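You operate a simulated robot arm through the tools that you are given. There is no shell and no other tool.

Carry out the task below with a simulated robot arm. There is one attempt and no reset: what you move stays moved.

TASK
Run all three tests on the compressor in the tester rest; leave the knob on the failed test or OFF.
Fine: bring the clip arm down first; OPEN or LEAK is a fail; OFF if none fails.

The check looks at the end state, three seconds after you hand in, the way a careful person would. Anything else that was tipped, shoved, dropped, spilled or broken makes it a failure.

THE ROBOT
A 6-joint arm with a two-finger parallel gripper, fixed in place. Base frame: the origin is on the floor under the middle of its stand, x ahead of it, y to its left, z up. Lengths are in m, angles in rad, forces in N, time in s.
With the tool pointing down near the work surface it reaches from about 0.3 to 0.66 m from the base axis. Its first joint turns from -2.007 to 2.007 rad. Payload 3.43 kg.
Tool frame: the origin (TCP) lies between the finger pads and is the grasp point; the fingertips stand 0.034 m ahead of it; z points along the fingers, y is the line along which they close. Largest opening 0.128 m; finger width 0.024, thickness 0.012; the body of the gripper, 0.048 by 0.13 m, starts 0.096 m behind the TCP.
Orientation is told as [roll, pitch, yaw] about the base's x, y, z axes, in that order, counted from this pose: with the fingers straight down and closing along the base's y, the tool's x points along the base's -x, its y along +y and its z along -z.

THE INTERFACE
- The arm moves only by the tool apply_moves. Its argument "increments" is text: rows parted by semicolons, each of 7 numbers parted by spaces: the shift along the tool's x, y, z in mm, then the turn, a rotation vector about the tool's x, y, z in rad, then the opening, from 0 (shut) to 1 (fully open). In form: tx ty tz wx wy wz jaw; .... A call has 1 to 20 rows; each row shifts and turns the commanded pose from where the row before left it, along the tool's axes as they then stand. Rows are played at 5 a second. More than 0.05 m and 0.15 rad between two rows, or a gripper value outside its range, and nothing of the call is played. Where a pose cannot be reached the arm comes as near as it can. A force on the tool above 40 N (or 10 N above the force at the start of the call, whichever is more), or a blocked arm, ends the call early, and 0.2 s more pass. The fingers move at their own pace (about 0.153 m/s each) and stop on an object; they squeeze with about 37 N. The grip force told is the motor's: it shows also when the fingers shut on nothing. Time passes only in rows, and 0.2 s behind the last, so rows that do not move let the fingers close. It gives the time, the measured TCP pose, the force on the tool (base axes), the opening and the grip force at its end, in the units of the frame above (readings bear some noise), with the torque about the TCP (base axes, N m) and any sound that the robot's microphone picked up, and new pictures: "pictures" is both (left out), scene, wrist or none.
- Cameras (640 x 400 px; columns grow to the right, rows downward): "scene" is fixed at [0.0383, -0.4874, 1.8104]; the picture's right is [0.57, -0.82, 0.00], its down [-0.75, -0.52, -0.41] and it looks along [0.33, 0.23, -0.91] (base axes); focal length 362 px, centre (320, 200). "wrist" rides on the gripper at [0.076, -0.011, -0.16] in the tool frame; the picture's right is [0.15, 0.99, 0.00], its down [-0.88, 0.13, -0.46] and it looks along [-0.45, 0.07, 0.89] (tool axes); focal length 234 px, centre (320, 200). There is no depth. A picture from a camera that has moved, and an enlarged one, comes with that camera's place and axes in the base frame and with its lens. The place of the scene camera against the robot may be out by one fixed shift of up to 0.025 m in any direction.
- move_column(by): slides the trunk up (or, below 0, down) by that many m; the arm rides with it, the base frame stays. It gives what a move gives, with no picture.
- enlarge(camera, box): a new picture of the part [left, top, right, bottom] of that camera's present view, enlarged. No time passes.
- finish_job(): hands the job in; it is judged then, once.

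Nothing tells you positions but the pictures and the camera data. Unless the task says otherwise, let go and move clear before handing in.

The tools are called after "Request:" by a JSON object that holds its "method" and its "body". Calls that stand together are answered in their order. apply_moves: Moves the arm, as the interface text tells. Its arguments: {"type":"object","properties":{"increments":{"type":"string"},"pictures":{"type":"string","enum":["both","scene","wrist","none"]}},"required":["increments"]} The other tools are called the same way: move_column (by) moves the trunk up or down; enlarge (camera, box) takes an enlarged picture of a part of a camera's view; finish_job () hands the job in.

At the start:

```text
time_s: 0.0
tcp_pos: [0.1562, -0.2648, 1.4732]
tool_rot: [-0.001, 0.0, -0.001]
ft_force: [0.6, 0.9, 0.1]
torque: [-0.03, -0.04, 0.0]
finger_gap: 0.128
grasp_force: 0.1
trunk travel left (down, up): [-0.946, 0.044]
```

scene: 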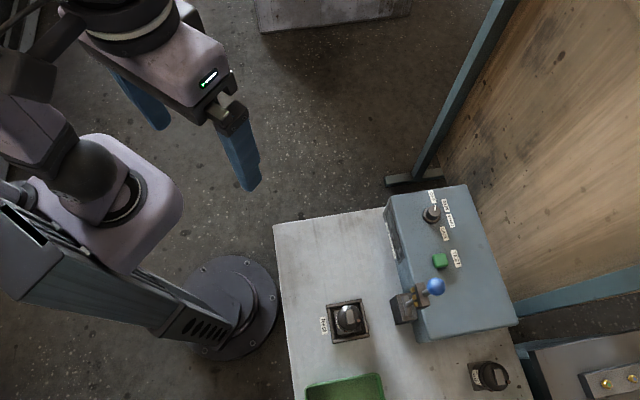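
wrist: 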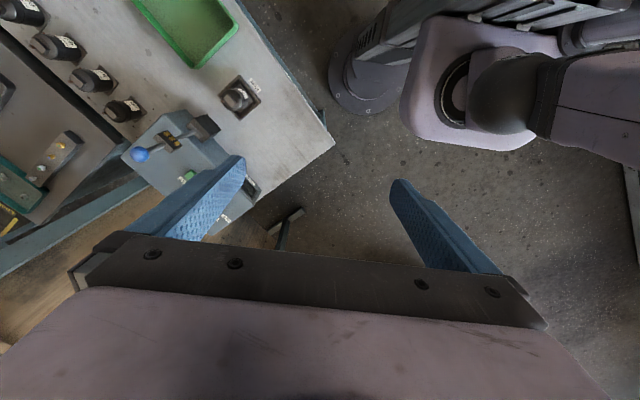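

I see a bench with a blue tester box (a knob, a green button, a clip arm with a blue ball), a square rest holding something labelled, and other compressors in a row. I'll look closer before moving.

Request:
{"method": "enlarge", "body": {"camera": "scene", "box": [380, 180, 540, 280]}}

Request:
{"method": "enlarge", "body": {"camera": "scene", "box": [300, 260, 540, 400]}}

Request:
{"method": "enlarge", "body": {"camera": "wrist", "box": [100, 60, 340, 230]}}

Request:
{"method": "enlarge", "body": {"camera": "wrist", "box": [0, 0, 240, 150]}}

```text
4.00 times, centred on (460, 230) of scene
camera zoom: at [0.0383, -0.4874, 1.8104], right [0.57, -0.82, 0.0], down [-0.75, -0.52, -0.41], along [0.33, 0.23, -0.91], focal length 1448 px, centre (-240, 80)
```

zoom: 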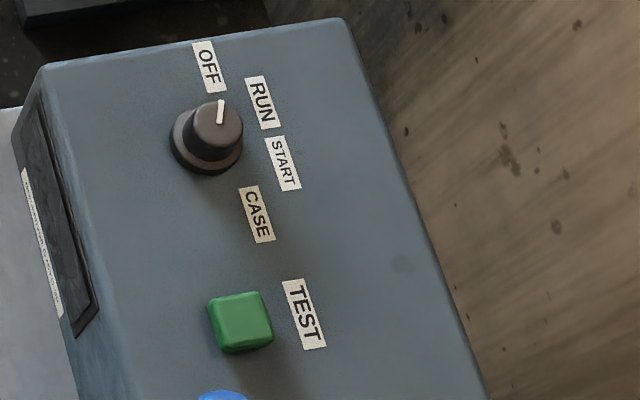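

```text
2.67 times, centred on (420, 330) of scene
camera zoom: at [0.0383, -0.4874, 1.8104], right [0.57, -0.82, 0.0], down [-0.75, -0.52, -0.41], along [0.33, 0.23, -0.91], focal length 965 px, centre (53, -147)
```

zoom: 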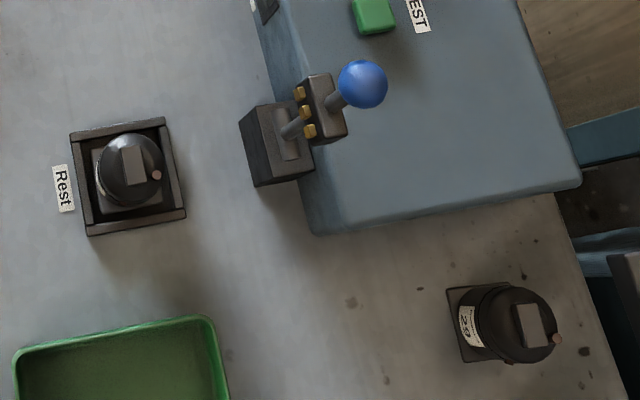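

```text
2.35 times, centred on (220, 145) of wrist
camera zoom: at [0.0789, -0.2752, 1.6347], right [-0.15, 0.99, 0.0], down [0.88, 0.13, 0.46], along [0.45, 0.06, -0.89], focal length 551 px, centre (555, 329)
```

zoom: 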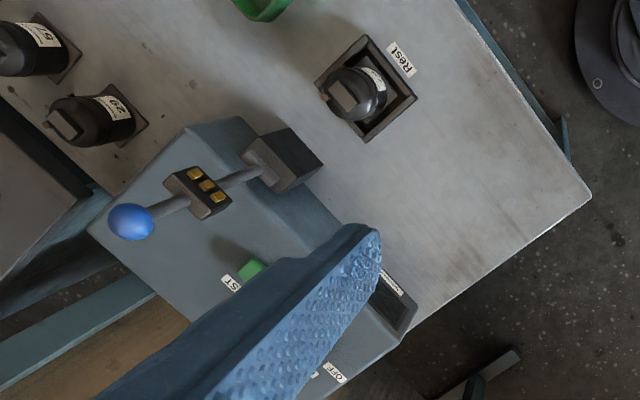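

```text
2.67 times, centred on (120, 75) of wrist
camera zoom: at [0.0789, -0.2752, 1.6347], right [-0.15, 0.99, 0.0], down [0.88, 0.13, 0.46], along [0.45, 0.06, -0.89], focal length 624 px, centre (853, 533)
```

zoom: 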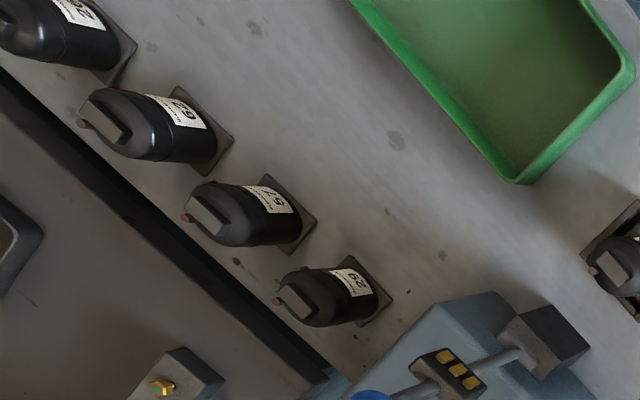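

The bench is turned about 45° relative to the base. I estimate the clip arm stands upright on a pivot near [0.24,-0.58,1.02], with its ball about 0.2 m above that, and it should swing toward the rest near [0.15,-0.49]. First I'll turn the gripper to face the bench so the wrist camera sees the tester and its display.

Request:
{"method": "apply_moves", "body": {"increments": "0 0 0 0 0 0.137 1; 0 0 0 0 0 0.137 1; 0 0 0 0 0 0.137 1; 0 0 0 0 0 0.137 1; 0 0 0 0 0 0.137 1; 0 0 0 0 0 0.137 1; 0 0 0 0 0 0 0.3; 0 0 0 0 0 0 0"}}

```text
time_s: 1.8
tcp_pos: [0.1553, -0.2642, 1.4741]
tool_rot: [-0.002, -0.003, -0.825]
ft_force: [-0.4, 0.0, 0.6]
torque: [0.0, -0.02, 0.02]
finger_gap: 0.0
grasp_force: 32.8
trunk travel left (down, up): [-0.946, 0.044]
camera wrist: at [0.095, -0.2156, 1.6348], right [0.63, 0.78, 0.0], down [0.69, -0.56, 0.46], along [0.36, -0.29, -0.89], focal length 234 px, centre (320, 200)
```

scene: 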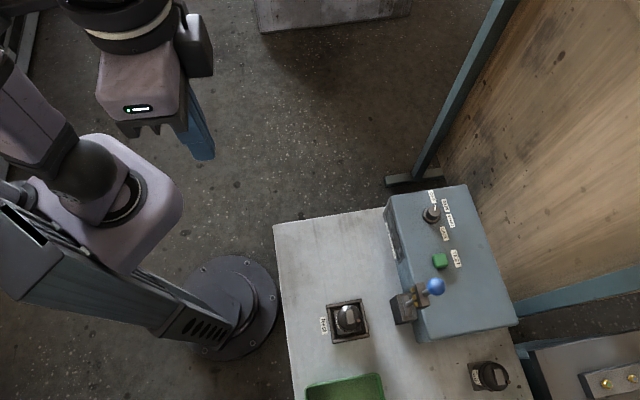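
wrist: 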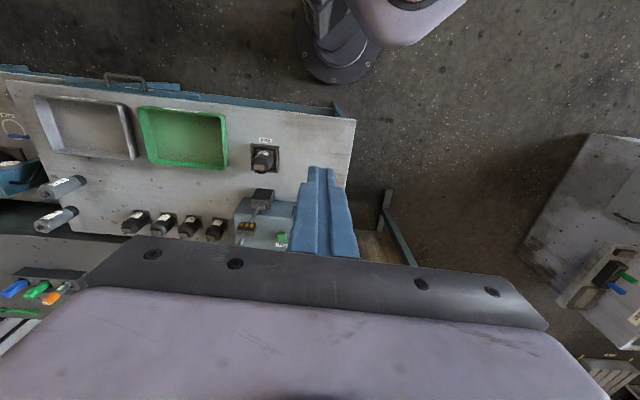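

The wrist camera now faces the bench, but the fingers hide part of the box. I'll move forward and to the side so I can see the tester top and the display.

Request:
{"method": "apply_moves", "body": {"increments": "-30 35 0 0 0 0 0; -35 35 0 0 0 0 0; -35 35 0 0 0 0 0; 0 35 0 0 0 0 0; 0 0 40 0 0 0 0; 0 0 40 0 0 0 0"}}

```text
time_s: 3.2
tcp_pos: [0.3267, -0.2384, 1.3795]
tool_rot: [-0.001, -0.005, -0.825]
ft_force: [1.0, -0.1, 0.4]
torque: [-0.02, -0.01, 0.0]
finger_gap: 0.0001
grasp_force: 33.1
out of reach, approached as far as the arm can: row 2, 3
trunk travel left (down, up): [-0.946, 0.044]
camera wrist: at [0.2666, -0.1909, 1.5398], right [0.63, 0.78, 0.0], down [0.69, -0.56, 0.46], along [0.36, -0.29, -0.89], focal length 234 px, centre (320, 200)
```

scene: 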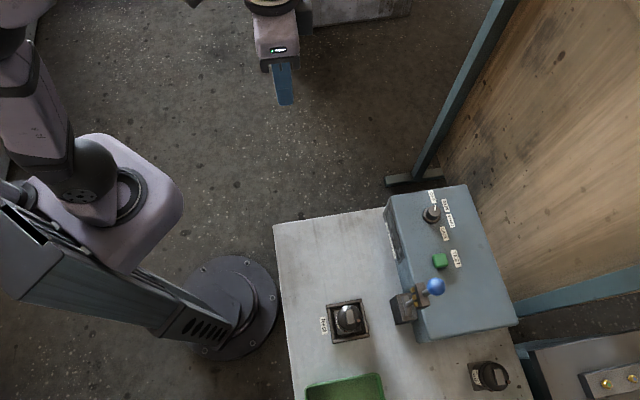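
wrist: 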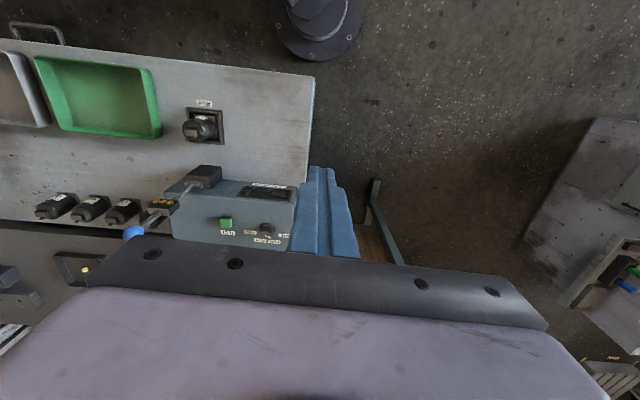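

Now the box, display, knob, button and clip arm are visible left of the fingers. I'll zoom in to measure them.

Request:
{"method": "enlarge", "body": {"camera": "wrist", "box": [110, 90, 310, 250]}}

Request:
{"method": "enlarge", "body": {"camera": "wrist", "box": [210, 170, 300, 250]}}

Request:
{"method": "enlarge", "body": {"camera": "wrist", "box": [170, 90, 240, 150]}}

```text
2.50 times, centred on (210, 170) of wrist
camera zoom: at [0.2666, -0.1909, 1.5398], right [0.63, 0.78, 0.0], down [0.69, -0.56, 0.46], along [0.36, -0.29, -0.89], focal length 585 px, centre (595, 275)
```

zoom: 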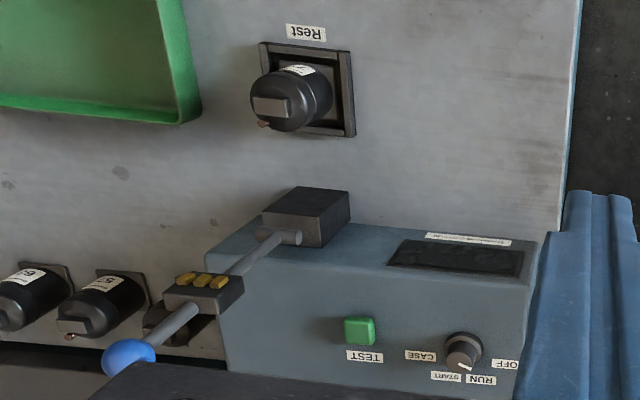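

```text
5.00 times, centred on (255, 210) of wrist
camera zoom: at [0.2666, -0.1909, 1.5398], right [0.63, 0.78, 0.0], down [0.69, -0.56, 0.46], along [0.36, -0.29, -0.89], focal length 1171 px, centre (645, 150)
```

zoom: 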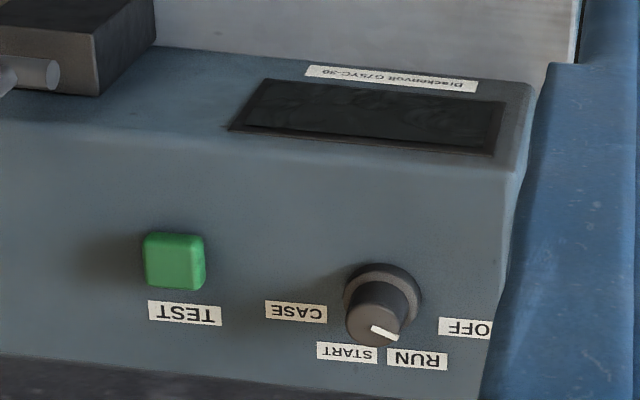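

```text
6.67 times, centred on (205, 120) of wrist
camera zoom: at [0.2666, -0.1909, 1.5398], right [0.63, 0.78, 0.0], down [0.69, -0.56, 0.46], along [0.36, -0.29, -0.89], focal length 1561 px, centre (1087, 733)
```

zoom: 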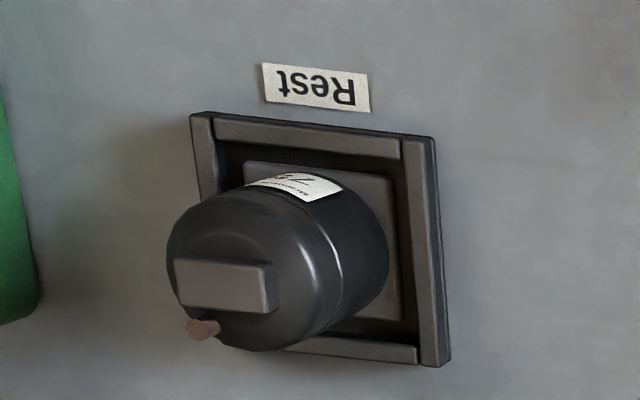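

I've located the parts by comparing wrist views. The ball is at about [0.248,-0.585,1.21], the pivot at [0.243,-0.573,1.03], the compressor top at [0.162,-0.494,0.99], and the knob is on OFF. I'll open the fingers and go in front of the ball, still well above everything.

Request:
{"method": "apply_moves", "body": {"increments": "0 -45 0 0 0 0 0.5; 0 -45 0 0 0 0 0.7; 0 -45 0 0 0 0 0.7; 0 -45 0 0 0 0 0.7; 0 -45 0 0 0 0 0.7; 0 -45 0 0 0 0 0.7; 0 -23 0 0 0 0 0.7; 0 0 40 0 0 0 0.7; 0 0 40 0 0 0 0.7"}}

```text
time_s: 5.2
tcp_pos: [0.1092, -0.4418, 1.3006]
tool_rot: [0.0, -0.002, -0.822]
ft_force: [-0.4, -0.4, -1.2]
torque: [0.05, 0.0, -0.01]
finger_gap: 0.0896
grasp_force: 0.1
trunk travel left (down, up): [-0.946, 0.044]
camera wrist: at [0.0492, -0.3934, 1.4617], right [0.63, 0.78, 0.0], down [0.69, -0.56, 0.46], along [0.36, -0.29, -0.89], focal length 234 px, centre (320, 200)
```

scene: 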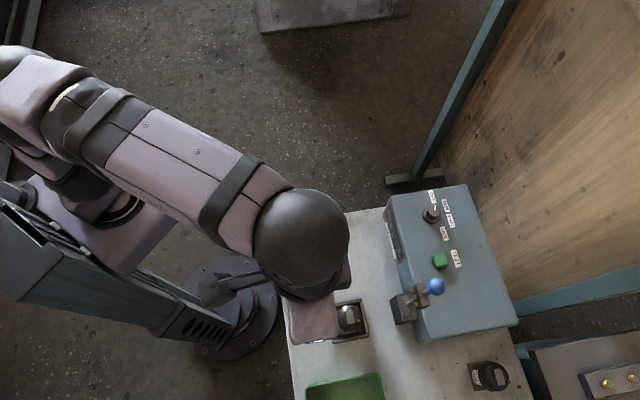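
wrist: 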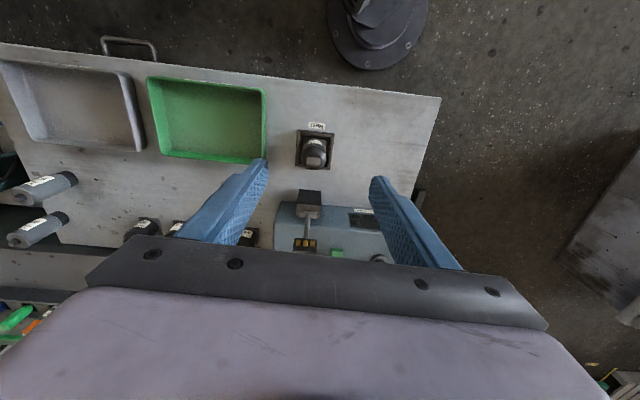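

I'm lined up with the clip arm. Now I'll lower to ball height and stop short of the ball to check alignment.

Request:
{"method": "apply_moves", "body": {"increments": "0 4 40 0 0 0 0.7; 0 0 40 0 0 0 0.7; -40 0 0 0 0 0 0.7; -40 0 0 0 0 0 0.7; 0 0 0 0 0 0 0.7"}}

```text
time_s: 6.4
tcp_pos: [0.1684, -0.4948, 1.2222]
tool_rot: [-0.003, 0.0, -0.823]
ft_force: [0.3, 0.1, 0.1]
torque: [-0.03, 0.01, 0.04]
finger_gap: 0.0896
grasp_force: 0.0
trunk travel left (down, up): [-0.946, 0.044]
camera wrist: at [0.1076, -0.4473, 1.3829], right [0.63, 0.78, 0.0], down [0.69, -0.56, 0.46], along [0.36, -0.29, -0.89], focal length 234 px, centre (320, 200)
```

scene: 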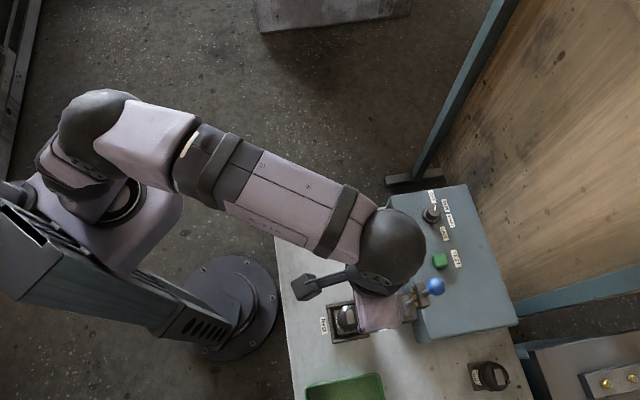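
wrist: 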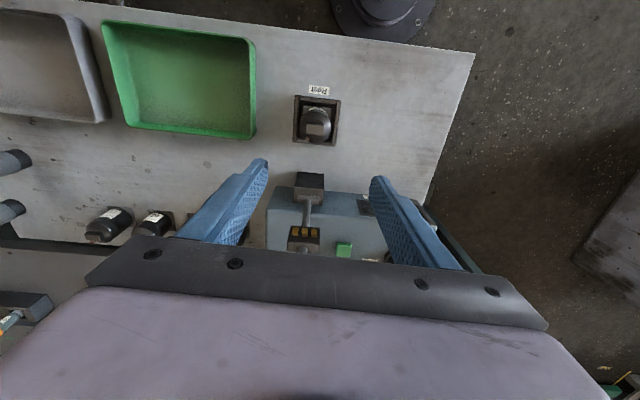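

The clip arm sits centred between the fingers. I'll go forward the last 0.12 m so the fingers straddle the ball.

Request:
{"method": "apply_moves", "body": {"increments": "-40 -4 0 0 0 0 0.7; -40 0 0 0 0 0 0.7; -40 0 0 0 0 0 0.7; 0 0 0 0 0 0 0.7"}}

Request:
{"method": "enlarge", "body": {"camera": "scene", "box": [340, 210, 500, 310]}}

```text
time_s: 7.4
tcp_pos: [0.2337, -0.5459, 1.208]
tool_rot: [0.0, -0.001, -0.826]
ft_force: [-0.4, 0.5, 0.3]
torque: [0.01, -0.03, -0.05]
finger_gap: 0.0894
grasp_force: 0.1
out of reach, approached as far as the arm can: row 2, 3
trunk travel left (down, up): [-0.946, 0.044]
camera wrist: at [0.1719, -0.4978, 1.3689], right [0.63, 0.78, 0.0], down [0.69, -0.56, 0.46], along [0.36, -0.29, -0.89], focal length 234 px, centre (320, 200)
```

scene: 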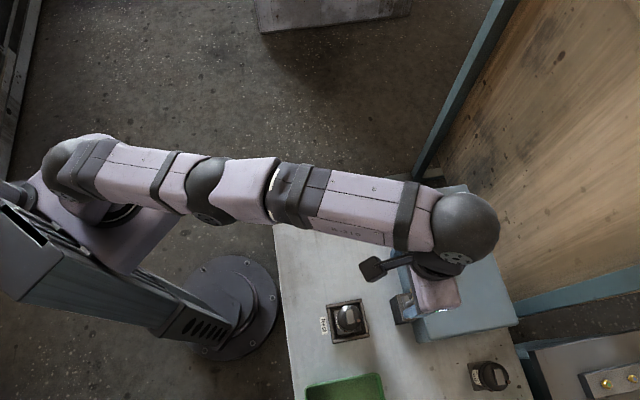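
wrist: 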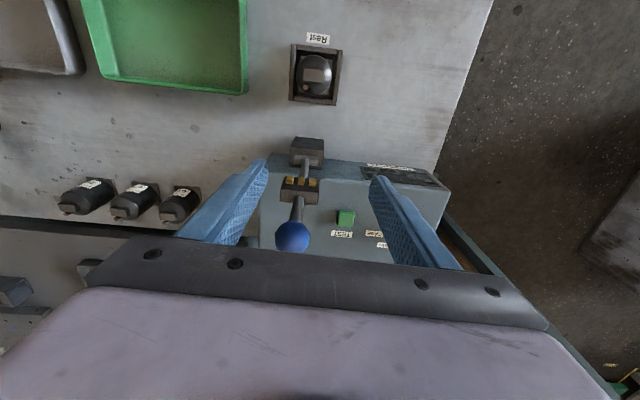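

```text
4.00 times, centred on (420, 260) of scene
camera zoom: at [0.0383, -0.4874, 1.8104], right [0.57, -0.82, 0.0], down [-0.75, -0.52, -0.41], along [0.33, 0.23, -0.91], focal length 1448 px, centre (-80, -40)
```

zoom: 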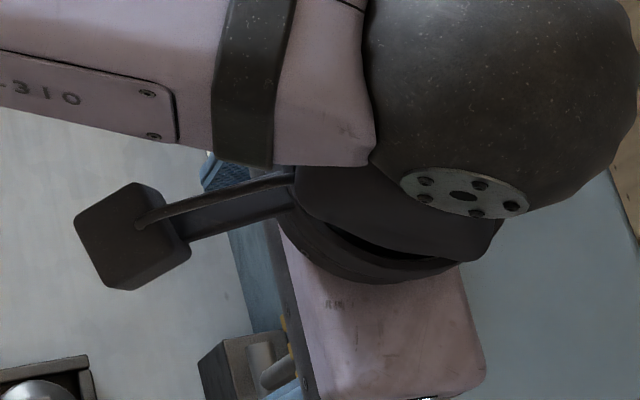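

The arm is almost fully stretched at this height, so the trunk is too high for this reach. I'll back off and lift a little, then lower the trunk so the arm works from a better height.

Request:
{"method": "apply_moves", "body": {"increments": "40 0 0 0 0 0 0.7; 40 0 -20 0 0 0 0.7; 40 0 -40 0 0 0 0.7; 0 0 -40 0 0 0 0.7", "pictures": "scene"}}

Request:
{"method": "move_column", "body": {"by": -0.12}}

```text
refused: row 3 steps farther than a row can; nothing moved
```

```text
time_s: 8.6
tcp_pos: [0.2342, -0.5499, 1.1195]
tool_rot: [-0.018, -0.035, -0.824]
ft_force: [-2.3, 6.3, 11.5]
torque: [-1.14, -0.49, 0.0]
finger_gap: 0.0895
grasp_force: 0.2
trunk travel left (down, up): [-0.843, 0.147]
stopped: the force on the tool passed its limit at 48 N (the readings are from after the stop); the commanded pose is now the measured one
```

The refused row meant the column came down with the gripper still over the ball, and the palm pressed on it until the force limit stopped it. That was my mistake for chaining the two calls. I'll lift straight up now to release it and check for harm.

Request:
{"method": "apply_moves", "body": {"increments": "0 0 -15 0 0 0 0.7; 0 0 -25 0 0 0 0.7; 0 0 0 0 0 0 0.7"}}

```text
time_s: 9.4
tcp_pos: [0.231, -0.5373, 1.1451]
tool_rot: [-0.013, -0.029, -0.825]
ft_force: [0.1, 0.0, -0.1]
torque: [-0.02, 0.02, 0.05]
finger_gap: 0.0897
grasp_force: 0.2
out of reach, approached as far as the arm can: row 1, 2
trunk travel left (down, up): [-0.843, 0.147]
camera wrist: at [0.1679, -0.4845, 1.3035], right [0.63, 0.78, -0.02], down [0.69, -0.54, 0.48], along [0.36, -0.31, -0.88], focal length 234 px, centre (320, 200)
```

scene: 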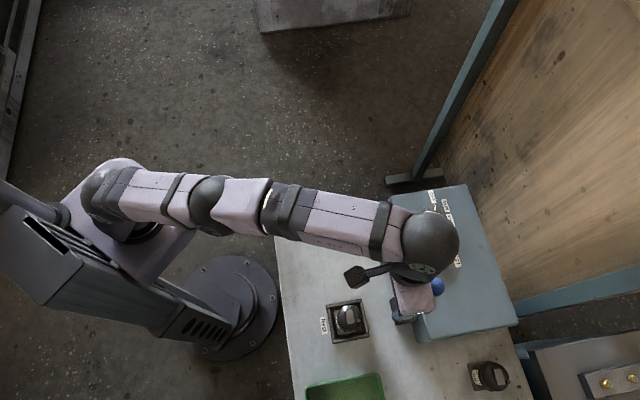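
wrist: 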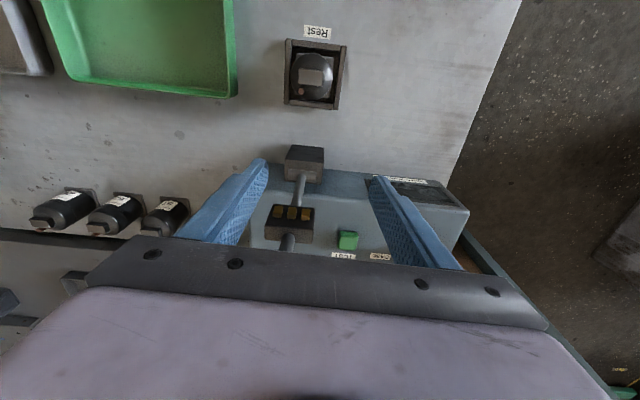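

The load is gone and the clip arm still looks upright. I'll back straight away from it at this height, before any vertical move.

Request:
{"method": "apply_moves", "body": {"increments": "40 0 0 0 0 0 0.7; 40 0 0 0 0 0 0.7; 40 0 0 0 0 0 0.7; 0 0 -30 0 0 0 0.7; 0 0 0 0 0 0 0.7"}}

```text
time_s: 10.6
tcp_pos: [0.1466, -0.4468, 1.1718]
tool_rot: [-0.015, -0.031, -0.824]
ft_force: [-0.3, 0.4, -1.1]
torque: [-0.02, 0.02, 0.0]
finger_gap: 0.0895
grasp_force: 0.0
trunk travel left (down, up): [-0.843, 0.147]
camera wrist: at [0.0848, -0.3935, 1.3296], right [0.63, 0.78, -0.02], down [0.69, -0.54, 0.48], along [0.36, -0.32, -0.88], focal length 234 px, centre (320, 200)
```

scene: 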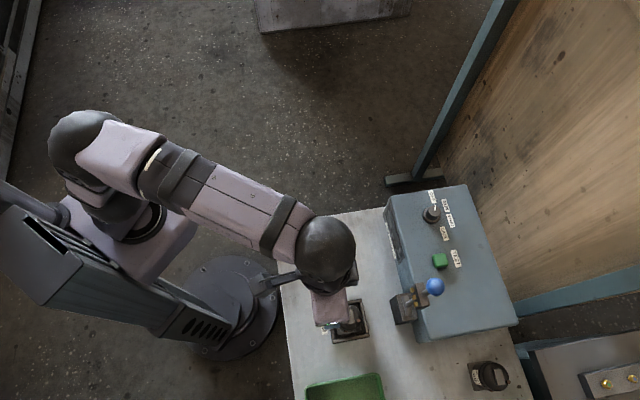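
wrist: 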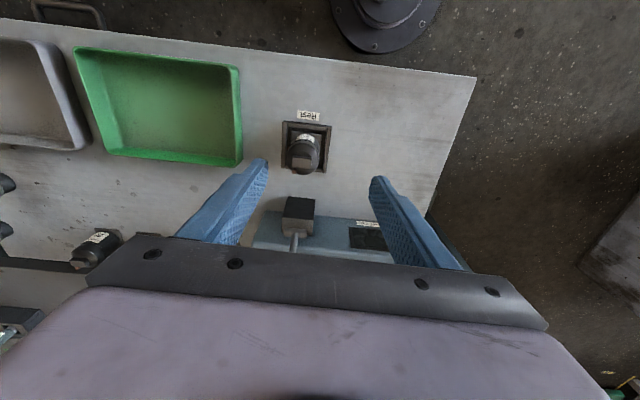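

The clip arm is unchanged. The readings show reach improves when the shoulder is higher relative to the tool, so I'll raise the trunk fully. Then I'll tilt the tool outward to gain reach at the ball.

Request:
{"method": "move_column", "body": {"by": 0.146}}

```text
time_s: 12.3
tcp_pos: [0.1468, -0.4472, 1.3175]
tool_rot: [-0.016, -0.028, -0.822]
ft_force: [-0.1, -0.2, 1.1]
torque: [0.02, 0.04, 0.0]
finger_gap: 0.0897
grasp_force: 0.1
trunk travel left (down, up): [-0.989, 0.001]
```

Request:
{"method": "apply_moves", "body": {"increments": "0 -10 0 0 -0.14 0 0.7; 0 -8 0 0 -0.14 0 0.7; 0 0 0 0 -0.14 0 0.7; 0 0 0 0 0 0 0.7"}}

```text
time_s: 13.3
tcp_pos: [0.1351, -0.4613, 1.3168]
tool_rot: [-0.016, -0.45, -0.818]
ft_force: [0.8, -1.7, -0.7]
torque: [0.01, 0.02, 0.01]
finger_gap: 0.0897
grasp_force: 0.1
trunk travel left (down, up): [-0.989, 0.001]
camera wrist: at [0.0331, -0.366, 1.4292], right [0.64, 0.77, -0.08], down [0.51, -0.34, 0.79], along [0.58, -0.54, -0.61], focal length 234 px, centre (320, 200)
```

scene: 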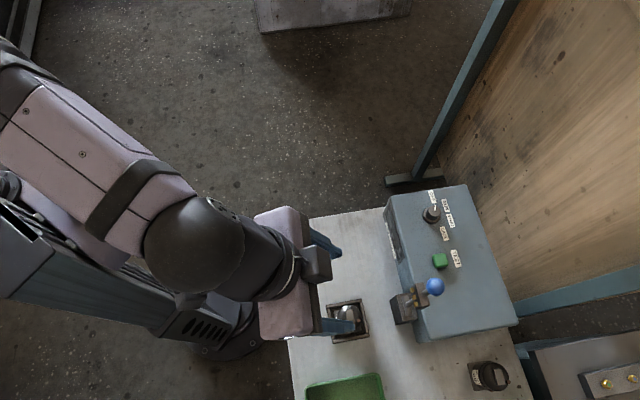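
wrist: 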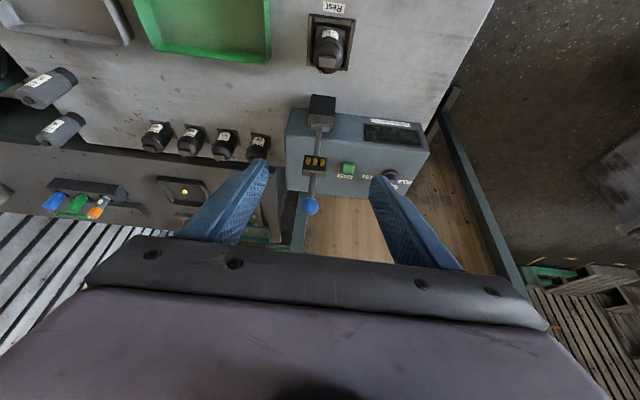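

The ball is visible between the fingers, and this view agrees with my estimate. I'll move over and approach along the tool axis, stopping about 50 mm short to check.

Request:
{"method": "apply_moves", "body": {"increments": "-35 0 0 0 0 0 0.7; -35 0 0 0 0 0 0.7; -34 0 0 0 0 0 0.7; 0 0 40 0 0 0 0.7; 0 0 40 0 0 0 0.7; 0 0 35 0 0 0 0.7; 0 0 0 0 0 0 0.7"}}

```text
time_s: 14.9
tcp_pos: [0.2314, -0.5641, 1.2591]
tool_rot: [-0.017, -0.449, -0.816]
ft_force: [0.6, 0.4, -0.7]
torque: [-0.03, -0.05, 0.0]
finger_gap: 0.0894
grasp_force: 0.2
trunk travel left (down, up): [-0.989, 0.001]
camera wrist: at [0.1301, -0.4698, 1.3712], right [0.64, 0.77, -0.08], down [0.51, -0.34, 0.79], along [0.58, -0.54, -0.61], focal length 234 px, centre (320, 200)
```

scene: 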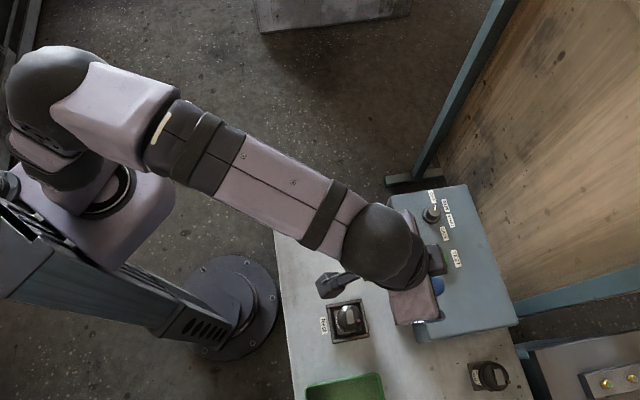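
wrist: 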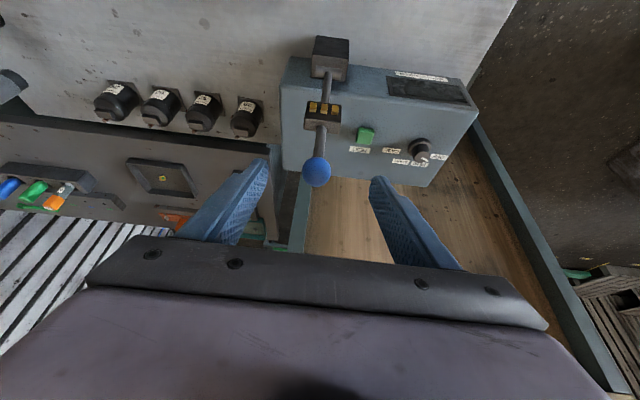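

Ball and fingertips line up. I'll go in the last ~58 mm and close on the ball.

Request:
{"method": "apply_moves", "body": {"increments": "-2 -2 30 0 0 0 0.7; -2 -1 28 0 0 0 0.7; 0 0 0 0 0 0 0.7; 0 0 0 0 0 0 0.4; 0 0 0 0 0 0 0.2; 0 0 0 0 0 0 0.2"}}

```text
time_s: 16.3
tcp_pos: [0.2483, -0.588, 1.2083]
tool_rot: [-0.015, -0.452, -0.817]
ft_force: [1.4, -0.1, -0.6]
torque: [-0.11, -0.11, 0.04]
finger_gap: 0.0291
grasp_force: 44.8
trunk travel left (down, up): [-0.989, 0.001]
camera wrist: at [0.147, -0.4935, 1.3199], right [0.64, 0.77, -0.08], down [0.51, -0.34, 0.79], along [0.58, -0.54, -0.61], focal length 234 px, centre (320, 200)
```

scene: 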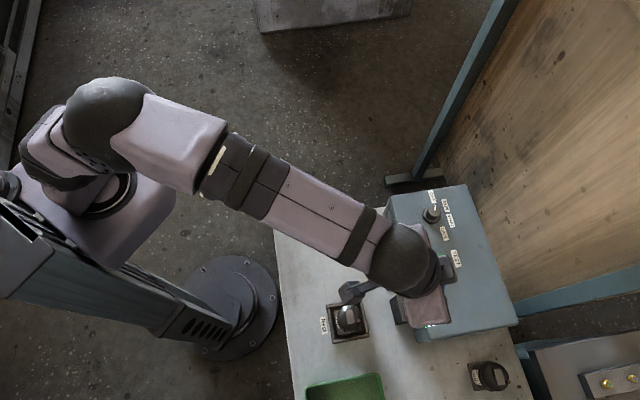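
wrist: 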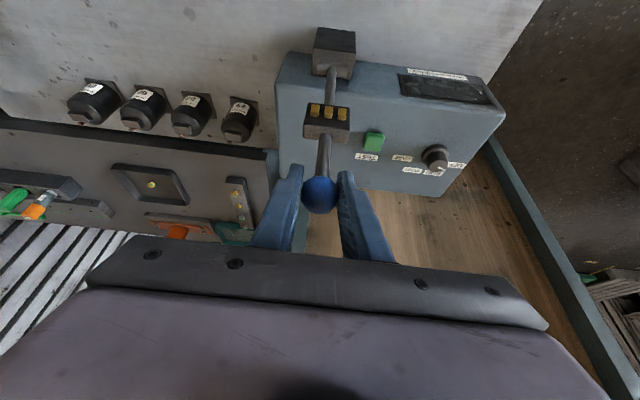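

The ball is gripped (gap 29 mm). I'll zoom on the pivot to fix the arc radius before swinging it down.

Request:
{"method": "enlarge", "body": {"camera": "wrist", "box": [270, 10, 400, 220]}}

Request:
{"method": "enlarge", "body": {"camera": "scene", "box": [310, 270, 450, 360]}}

```text
1.90 times, centred on (335, 115) of wrist
camera zoom: at [0.147, -0.4935, 1.3199], right [0.64, 0.77, -0.08], down [0.51, -0.34, 0.79], along [0.58, -0.54, -0.61], focal length 446 px, centre (291, 362)
```

zoom: 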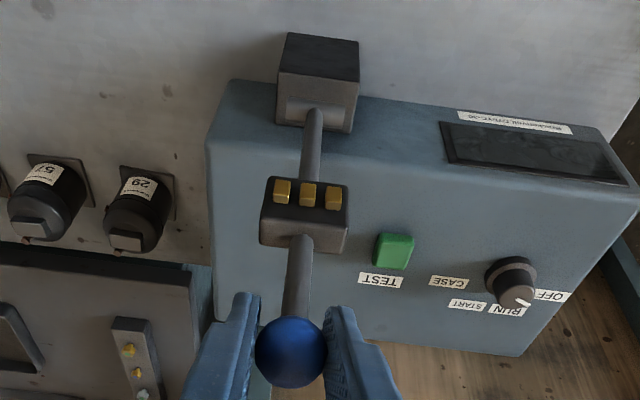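

```text
4.44 times, centred on (380, 315) of scene
camera zoom: at [0.0383, -0.4874, 1.8104], right [0.57, -0.82, 0.0], down [-0.75, -0.52, -0.41], along [0.33, 0.23, -0.91], focal length 1609 px, centre (53, -311)
```

zoom: 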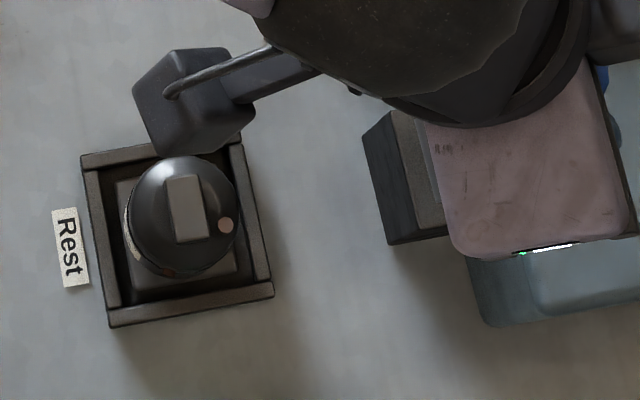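

Best fit: pivot about 0.193 m below the ball and nearly under it. I'll swing the arm toward the rest in short arc steps, reading the force after each.

Request:
{"method": "apply_moves", "body": {"increments": "15.6 0 -7.5 0 0 0 0.2; 16.3 0 -6.0 0 0 0 0.2; 16.8 0 -4.6 0 0 0 0.2; 0 0 0 0 0 0 0.2"}}

```text
time_s: 17.3
tcp_pos: [0.2123, -0.5527, 1.2049]
tool_rot: [-0.02, -0.454, -0.818]
ft_force: [1.6, -4.7, 1.5]
torque: [-0.85, -0.7, 0.03]
finger_gap: 0.029
grasp_force: 45.0
trunk travel left (down, up): [-0.989, 0.001]
camera wrist: at [0.1116, -0.4573, 1.316], right [0.64, 0.77, -0.08], down [0.51, -0.34, 0.79], along [0.58, -0.55, -0.6], focal length 234 px, centre (320, 200)
```

scene: 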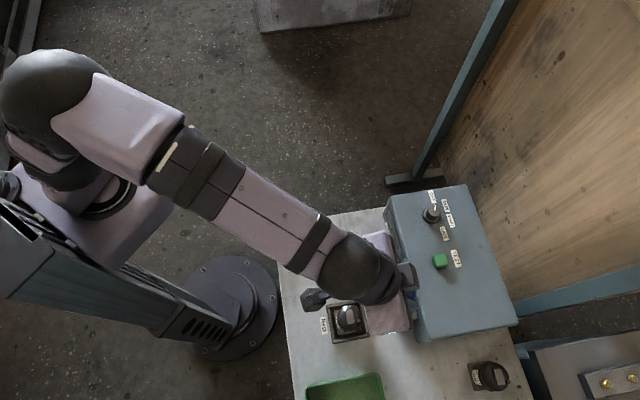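
wrist: 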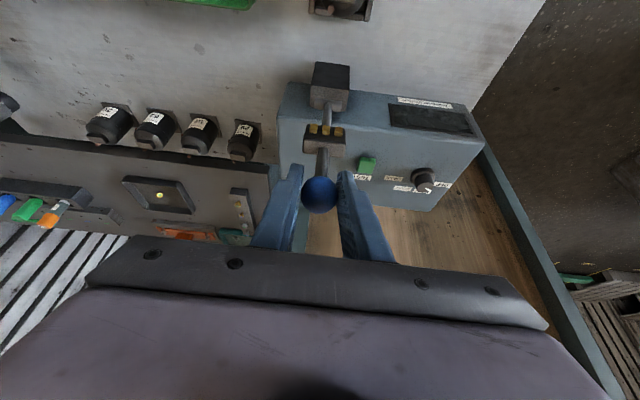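

The clip arm follows the gripper with only about 5 N. I'll continue the arc.

Request:
{"method": "apply_moves", "body": {"increments": "17.1 0 -3.1 0 0 0 0.2; 17.4 0 -1.5 0 0 0 0.2; 17.4 0 0.1 0 0 0 0.2; 17.3 0 1.6 0 0 0 0.2; 17.1 0 3.2 0 0 0 0.2; 0 0 0 0 0 0 0.2"}}

```text
time_s: 18.7
tcp_pos: [0.1582, -0.4952, 1.1649]
tool_rot: [-0.015, -0.452, -0.819]
ft_force: [-8.1, -7.2, 1.5]
torque: [-0.06, 0.01, -0.1]
finger_gap: 0.0322
grasp_force: 5.6
trunk travel left (down, up): [-0.989, 0.001]
camera wrist: at [0.0567, -0.4012, 1.2773], right [0.64, 0.77, -0.08], down [0.51, -0.34, 0.79], along [0.58, -0.54, -0.61], focal length 234 px, centre (320, 200)
```

scene: 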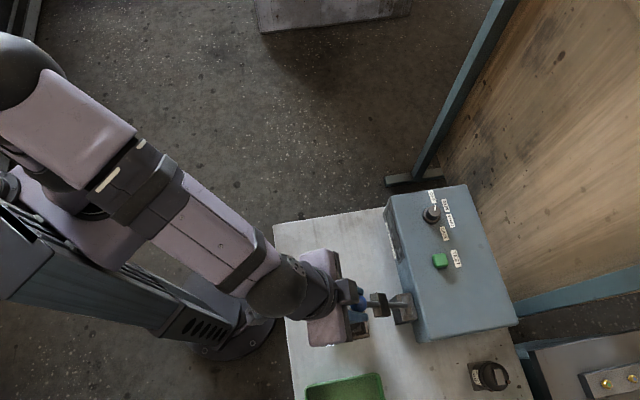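
wrist: 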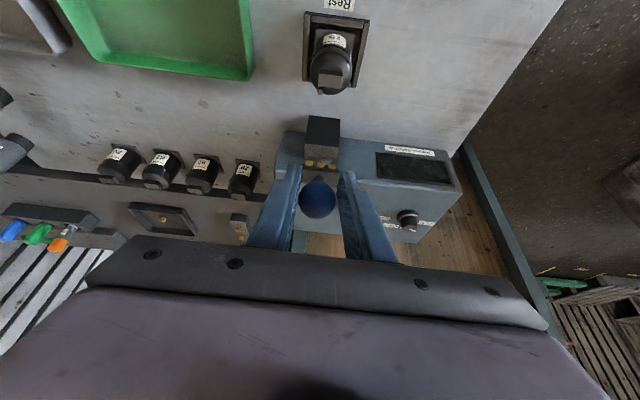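

The gap changed to 32 mm with a weak grip, so the ball may be slipping. I'll look closely before going on.

Request:
{"method": "enlarge", "body": {"camera": "wrist", "box": [240, 100, 400, 260]}}

Request:
{"method": "enlarge", "body": {"camera": "scene", "box": [300, 250, 440, 350]}}

```text
2.50 times, centred on (320, 180) of wrist
camera zoom: at [0.0567, -0.4012, 1.2773], right [0.64, 0.77, -0.08], down [0.51, -0.34, 0.79], along [0.58, -0.54, -0.61], focal length 585 px, centre (320, 250)
```

zoom: 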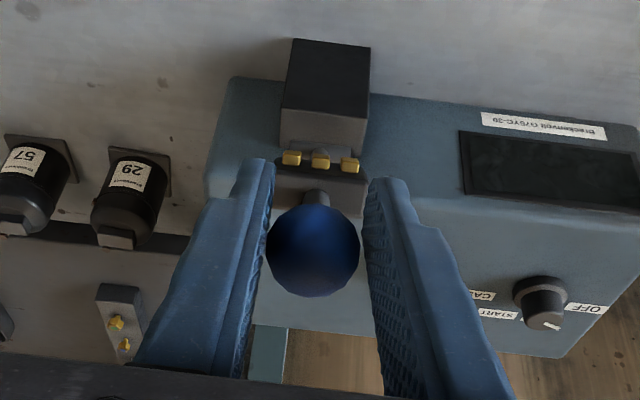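

```text
4.00 times, centred on (370, 300) of scene
camera zoom: at [0.0383, -0.4874, 1.8104], right [0.57, -0.82, 0.0], down [-0.75, -0.52, -0.41], along [0.33, 0.23, -0.91], focal length 1448 px, centre (120, -200)
```

zoom: 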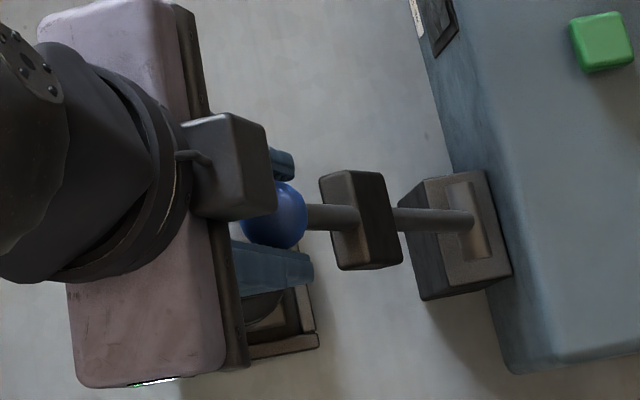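

Request:
{"method": "apply_moves", "body": {"increments": "0 0 0 0 0 0 0.2; 0 0 0 0 0 0 0.2", "pictures": "none"}}

```text
time_s: 19.3
tcp_pos: [0.1596, -0.4963, 1.1659]
tool_rot: [-0.015, -0.45, -0.819]
ft_force: [-9.4, -6.4, -0.1]
torque: [0.05, 0.09, -0.12]
finger_gap: 0.0322
grasp_force: 5.8
trunk travel left (down, up): [-0.989, 0.001]
```

The side force shows the ball's plane runs slightly to −v compared with my path, so only the left finger touches. I'll shift 3 mm that way so both fingers bear on the ball again.

Request:
{"method": "apply_moves", "body": {"increments": "0 -2 0 0 0 0 0.2; 0 -1.5 0 0 0 0 0.2; 0 0 0 0 0 0 0.15; 0 0 0 0 0 0 0.15"}}

Request:
{"method": "enlarge", "body": {"camera": "wrist", "box": [240, 100, 400, 260]}}

```text
time_s: 20.3
tcp_pos: [0.1578, -0.4974, 1.1663]
tool_rot: [-0.015, -0.45, -0.816]
ft_force: [-0.4, -1.5, 0.6]
torque: [-0.15, -0.36, 0.05]
finger_gap: 0.0292
grasp_force: 45.3
trunk travel left (down, up): [-0.989, 0.001]
camera wrist: at [0.0557, -0.4022, 1.2774], right [0.64, 0.77, -0.08], down [0.51, -0.34, 0.79], along [0.58, -0.54, -0.61], focal length 234 px, centre (320, 200)
```

scene: 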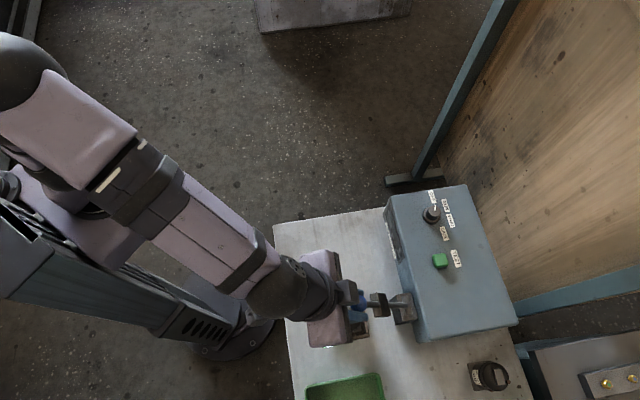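
wrist: 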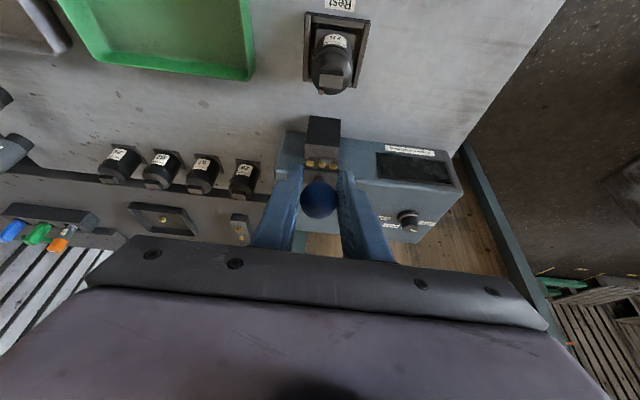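

```text
2.50 times, centred on (320, 180) of wrist
camera zoom: at [0.0557, -0.4022, 1.2774], right [0.64, 0.77, -0.08], down [0.51, -0.34, 0.79], along [0.58, -0.54, -0.61], focal length 585 px, centre (320, 250)
```

zoom: 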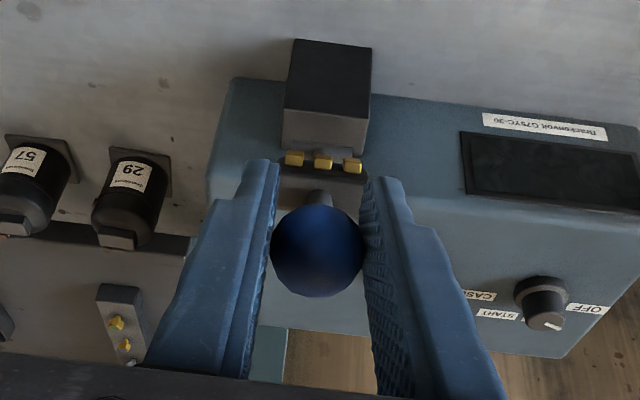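

Both fingers hold the ball again (45 N, no side load). I'll continue down with a small side correction.

Request:
{"method": "apply_moves", "body": {"increments": "17.3 -0.4 4.0 0 0 0 0.15; 16.8 -0.4 5.7 0 0 0 0.15; 16.1 -0.4 7.1 0 0 0 0.15; 15.4 -0.4 8.4 0 0 0 0.15; 0 0 0 0 0 0 0.15"}}

Request:
{"method": "enlarge", "body": {"camera": "wrist", "box": [240, 60, 400, 260]}}

```text
time_s: 21.5
tcp_pos: [0.1222, -0.4623, 1.1149]
tool_rot: [-0.017, -0.448, -0.817]
ft_force: [1.6, 2.8, 4.5]
torque: [-0.6, -0.71, 0.03]
finger_gap: 0.0288
grasp_force: 45.6
trunk travel left (down, up): [-0.989, 0.001]
camera wrist: at [0.0213, -0.3678, 1.2269], right [0.64, 0.77, -0.08], down [0.51, -0.34, 0.79], along [0.58, -0.54, -0.61], focal length 234 px, centre (320, 200)
```

scene: 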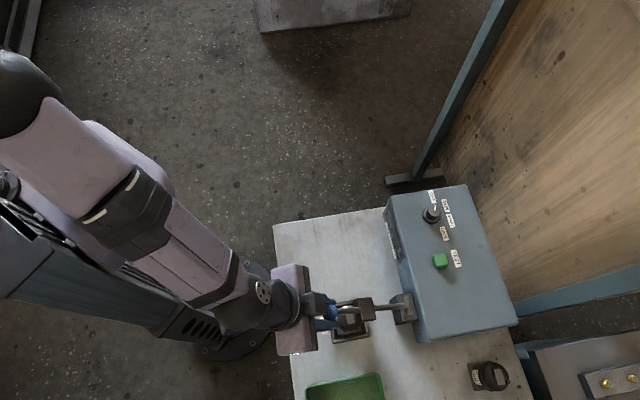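
wrist: 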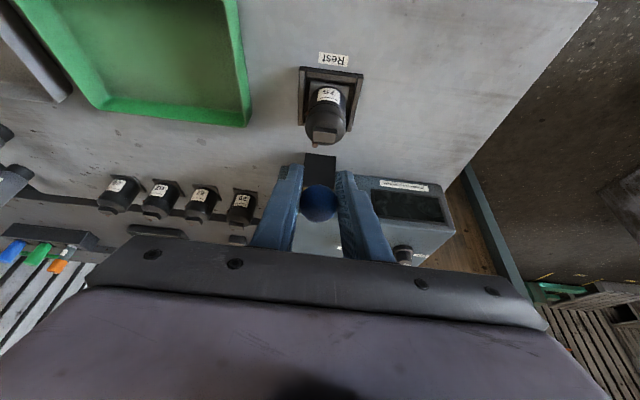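

```text
2.00 times, centred on (320, 160) of wrist
camera zoom: at [0.0213, -0.3678, 1.2269], right [0.64, 0.77, -0.08], down [0.51, -0.34, 0.79], along [0.58, -0.54, -0.61], focal length 468 px, centre (320, 280)
```

zoom: 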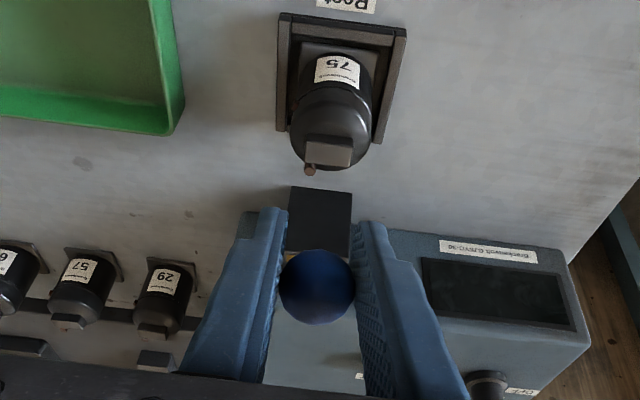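

The arm keeps following with low forces, and the compressor in the rest reads 75. I'll go further down.

Request:
{"method": "apply_moves", "body": {"increments": "14.6 -0.4 9.8 0 0 0 0.15; 13.7 -0.4 11.1 0 0 0 0.15; 12.5 -0.4 12.3 0 0 0 0.15; 0 0 0 0 0 0 0.15"}}

```text
time_s: 22.5
tcp_pos: [0.1047, -0.4443, 1.0671]
tool_rot: [-0.015, -0.447, -0.817]
ft_force: [1.8, 14.2, 2.5]
torque: [0.14, 0.01, 0.08]
finger_gap: 0.0292
grasp_force: 44.9
trunk travel left (down, up): [-0.989, 0.001]
camera wrist: at [0.0039, -0.3508, 1.1775], right [0.63, 0.77, -0.08], down [0.51, -0.34, 0.79], along [0.58, -0.54, -0.61], focal length 234 px, centre (320, 200)
```

scene: 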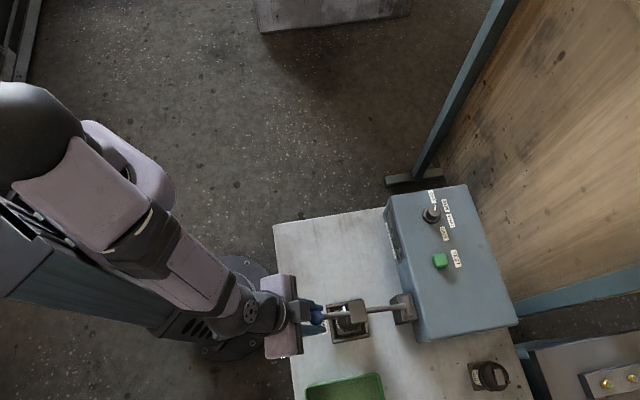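
wrist: 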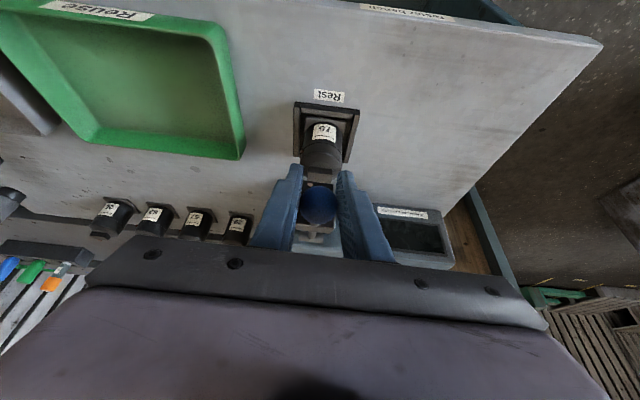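

Small radial and side loads show up, about 9 N outward and 11 N sideways. I'll relieve them while lowering gently, and watch for contact on the compressor.

Request:
{"method": "apply_moves", "body": {"increments": "11.1 1.5 11.3 0 0 0 0.15; 0 0 0 0 0 0 0.15"}}

Request:
{"method": "enlarge", "body": {"camera": "wrist", "box": [240, 80, 460, 270]}}

Request:
{"method": "enlarge", "body": {"camera": "scene", "box": [270, 270, 430, 370]}}

```text
time_s: 23.1
tcp_pos: [0.1027, -0.4401, 1.052]
tool_rot: [-0.019, -0.45, -0.818]
ft_force: [0.9, 11.0, 4.8]
torque: [-0.66, -0.57, 0.08]
finger_gap: 0.0292
grasp_force: 45.0
trunk travel left (down, up): [-0.989, 0.001]
camera wrist: at [0.0012, -0.3472, 1.164], right [0.64, 0.77, -0.08], down [0.51, -0.34, 0.79], along [0.58, -0.54, -0.61], focal length 234 px, centre (320, 200)
```

scene: 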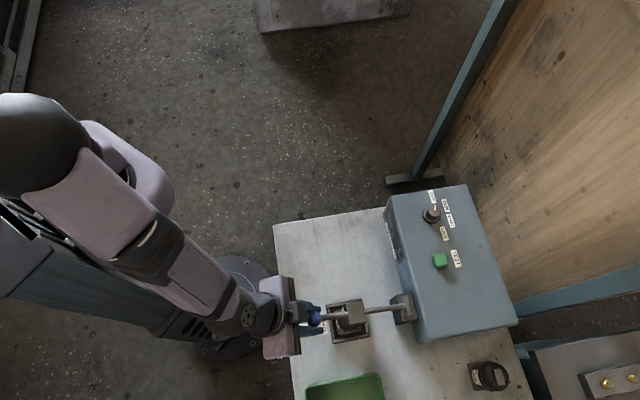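
wrist: 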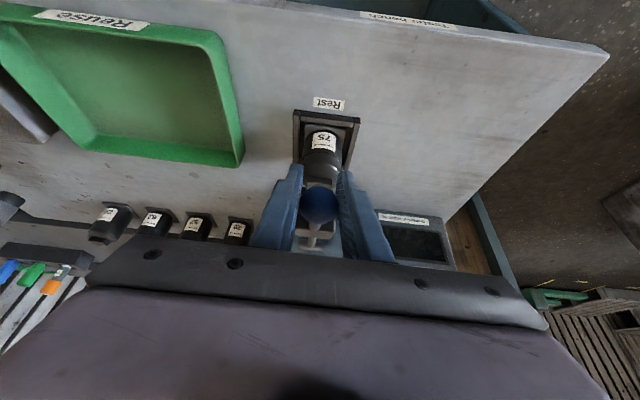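

```text
2.11 times, centred on (350, 175) of wrist
camera zoom: at [0.0012, -0.3472, 1.164], right [0.64, 0.77, -0.08], down [0.51, -0.34, 0.79], along [0.58, -0.54, -0.61], focal length 493 px, centre (257, 253)
```

zoom: 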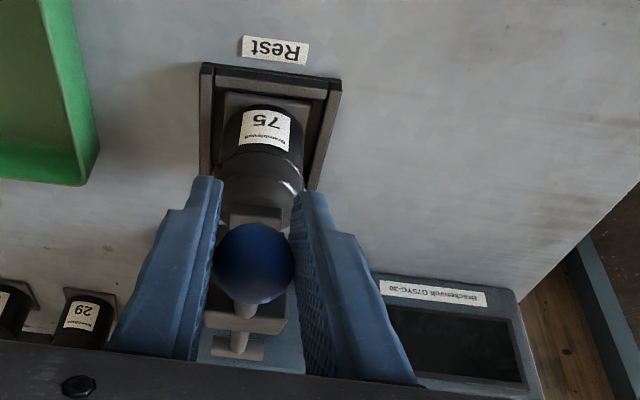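

```text
4.00 times, centred on (350, 320) of scene
camera zoom: at [0.0383, -0.4874, 1.8104], right [0.57, -0.82, 0.0], down [-0.75, -0.52, -0.41], along [0.33, 0.23, -0.91], focal length 1448 px, centre (200, -280)
```

zoom: 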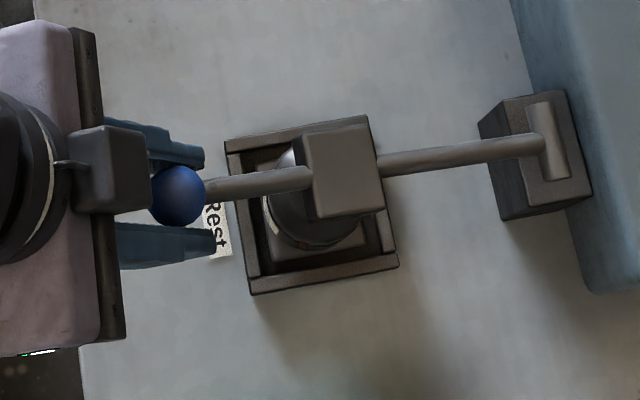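

Request:
{"method": "apply_moves", "body": {"increments": "8.8 2 9.1 0 0 0 0.15; 0 0 0 0 0 0 0.15", "pictures": "none"}}

```text
time_s: 23.7
tcp_pos: [0.1013, -0.4399, 1.04]
tool_rot: [-0.02, -0.45, -0.819]
ft_force: [-6.5, 1.1, 4.7]
torque: [-0.76, -0.53, -0.12]
finger_gap: 0.0291
grasp_force: 44.9
trunk travel left (down, up): [-0.989, 0.001]
```

Request:
{"method": "apply_moves", "body": {"increments": "5.8 -0.7 8.6 0 0 0 0.15; 0 0 0 0 0 0 0.15", "pictures": "none"}}

```text
time_s: 24.3
tcp_pos: [0.1002, -0.4377, 1.0305]
tool_rot: [-0.017, -0.449, -0.818]
ft_force: [-9.2, -0.8, 5.3]
torque: [-0.8, -0.73, -0.09]
finger_gap: 0.0291
grasp_force: 45.7
trunk travel left (down, up): [-0.989, 0.001]
```

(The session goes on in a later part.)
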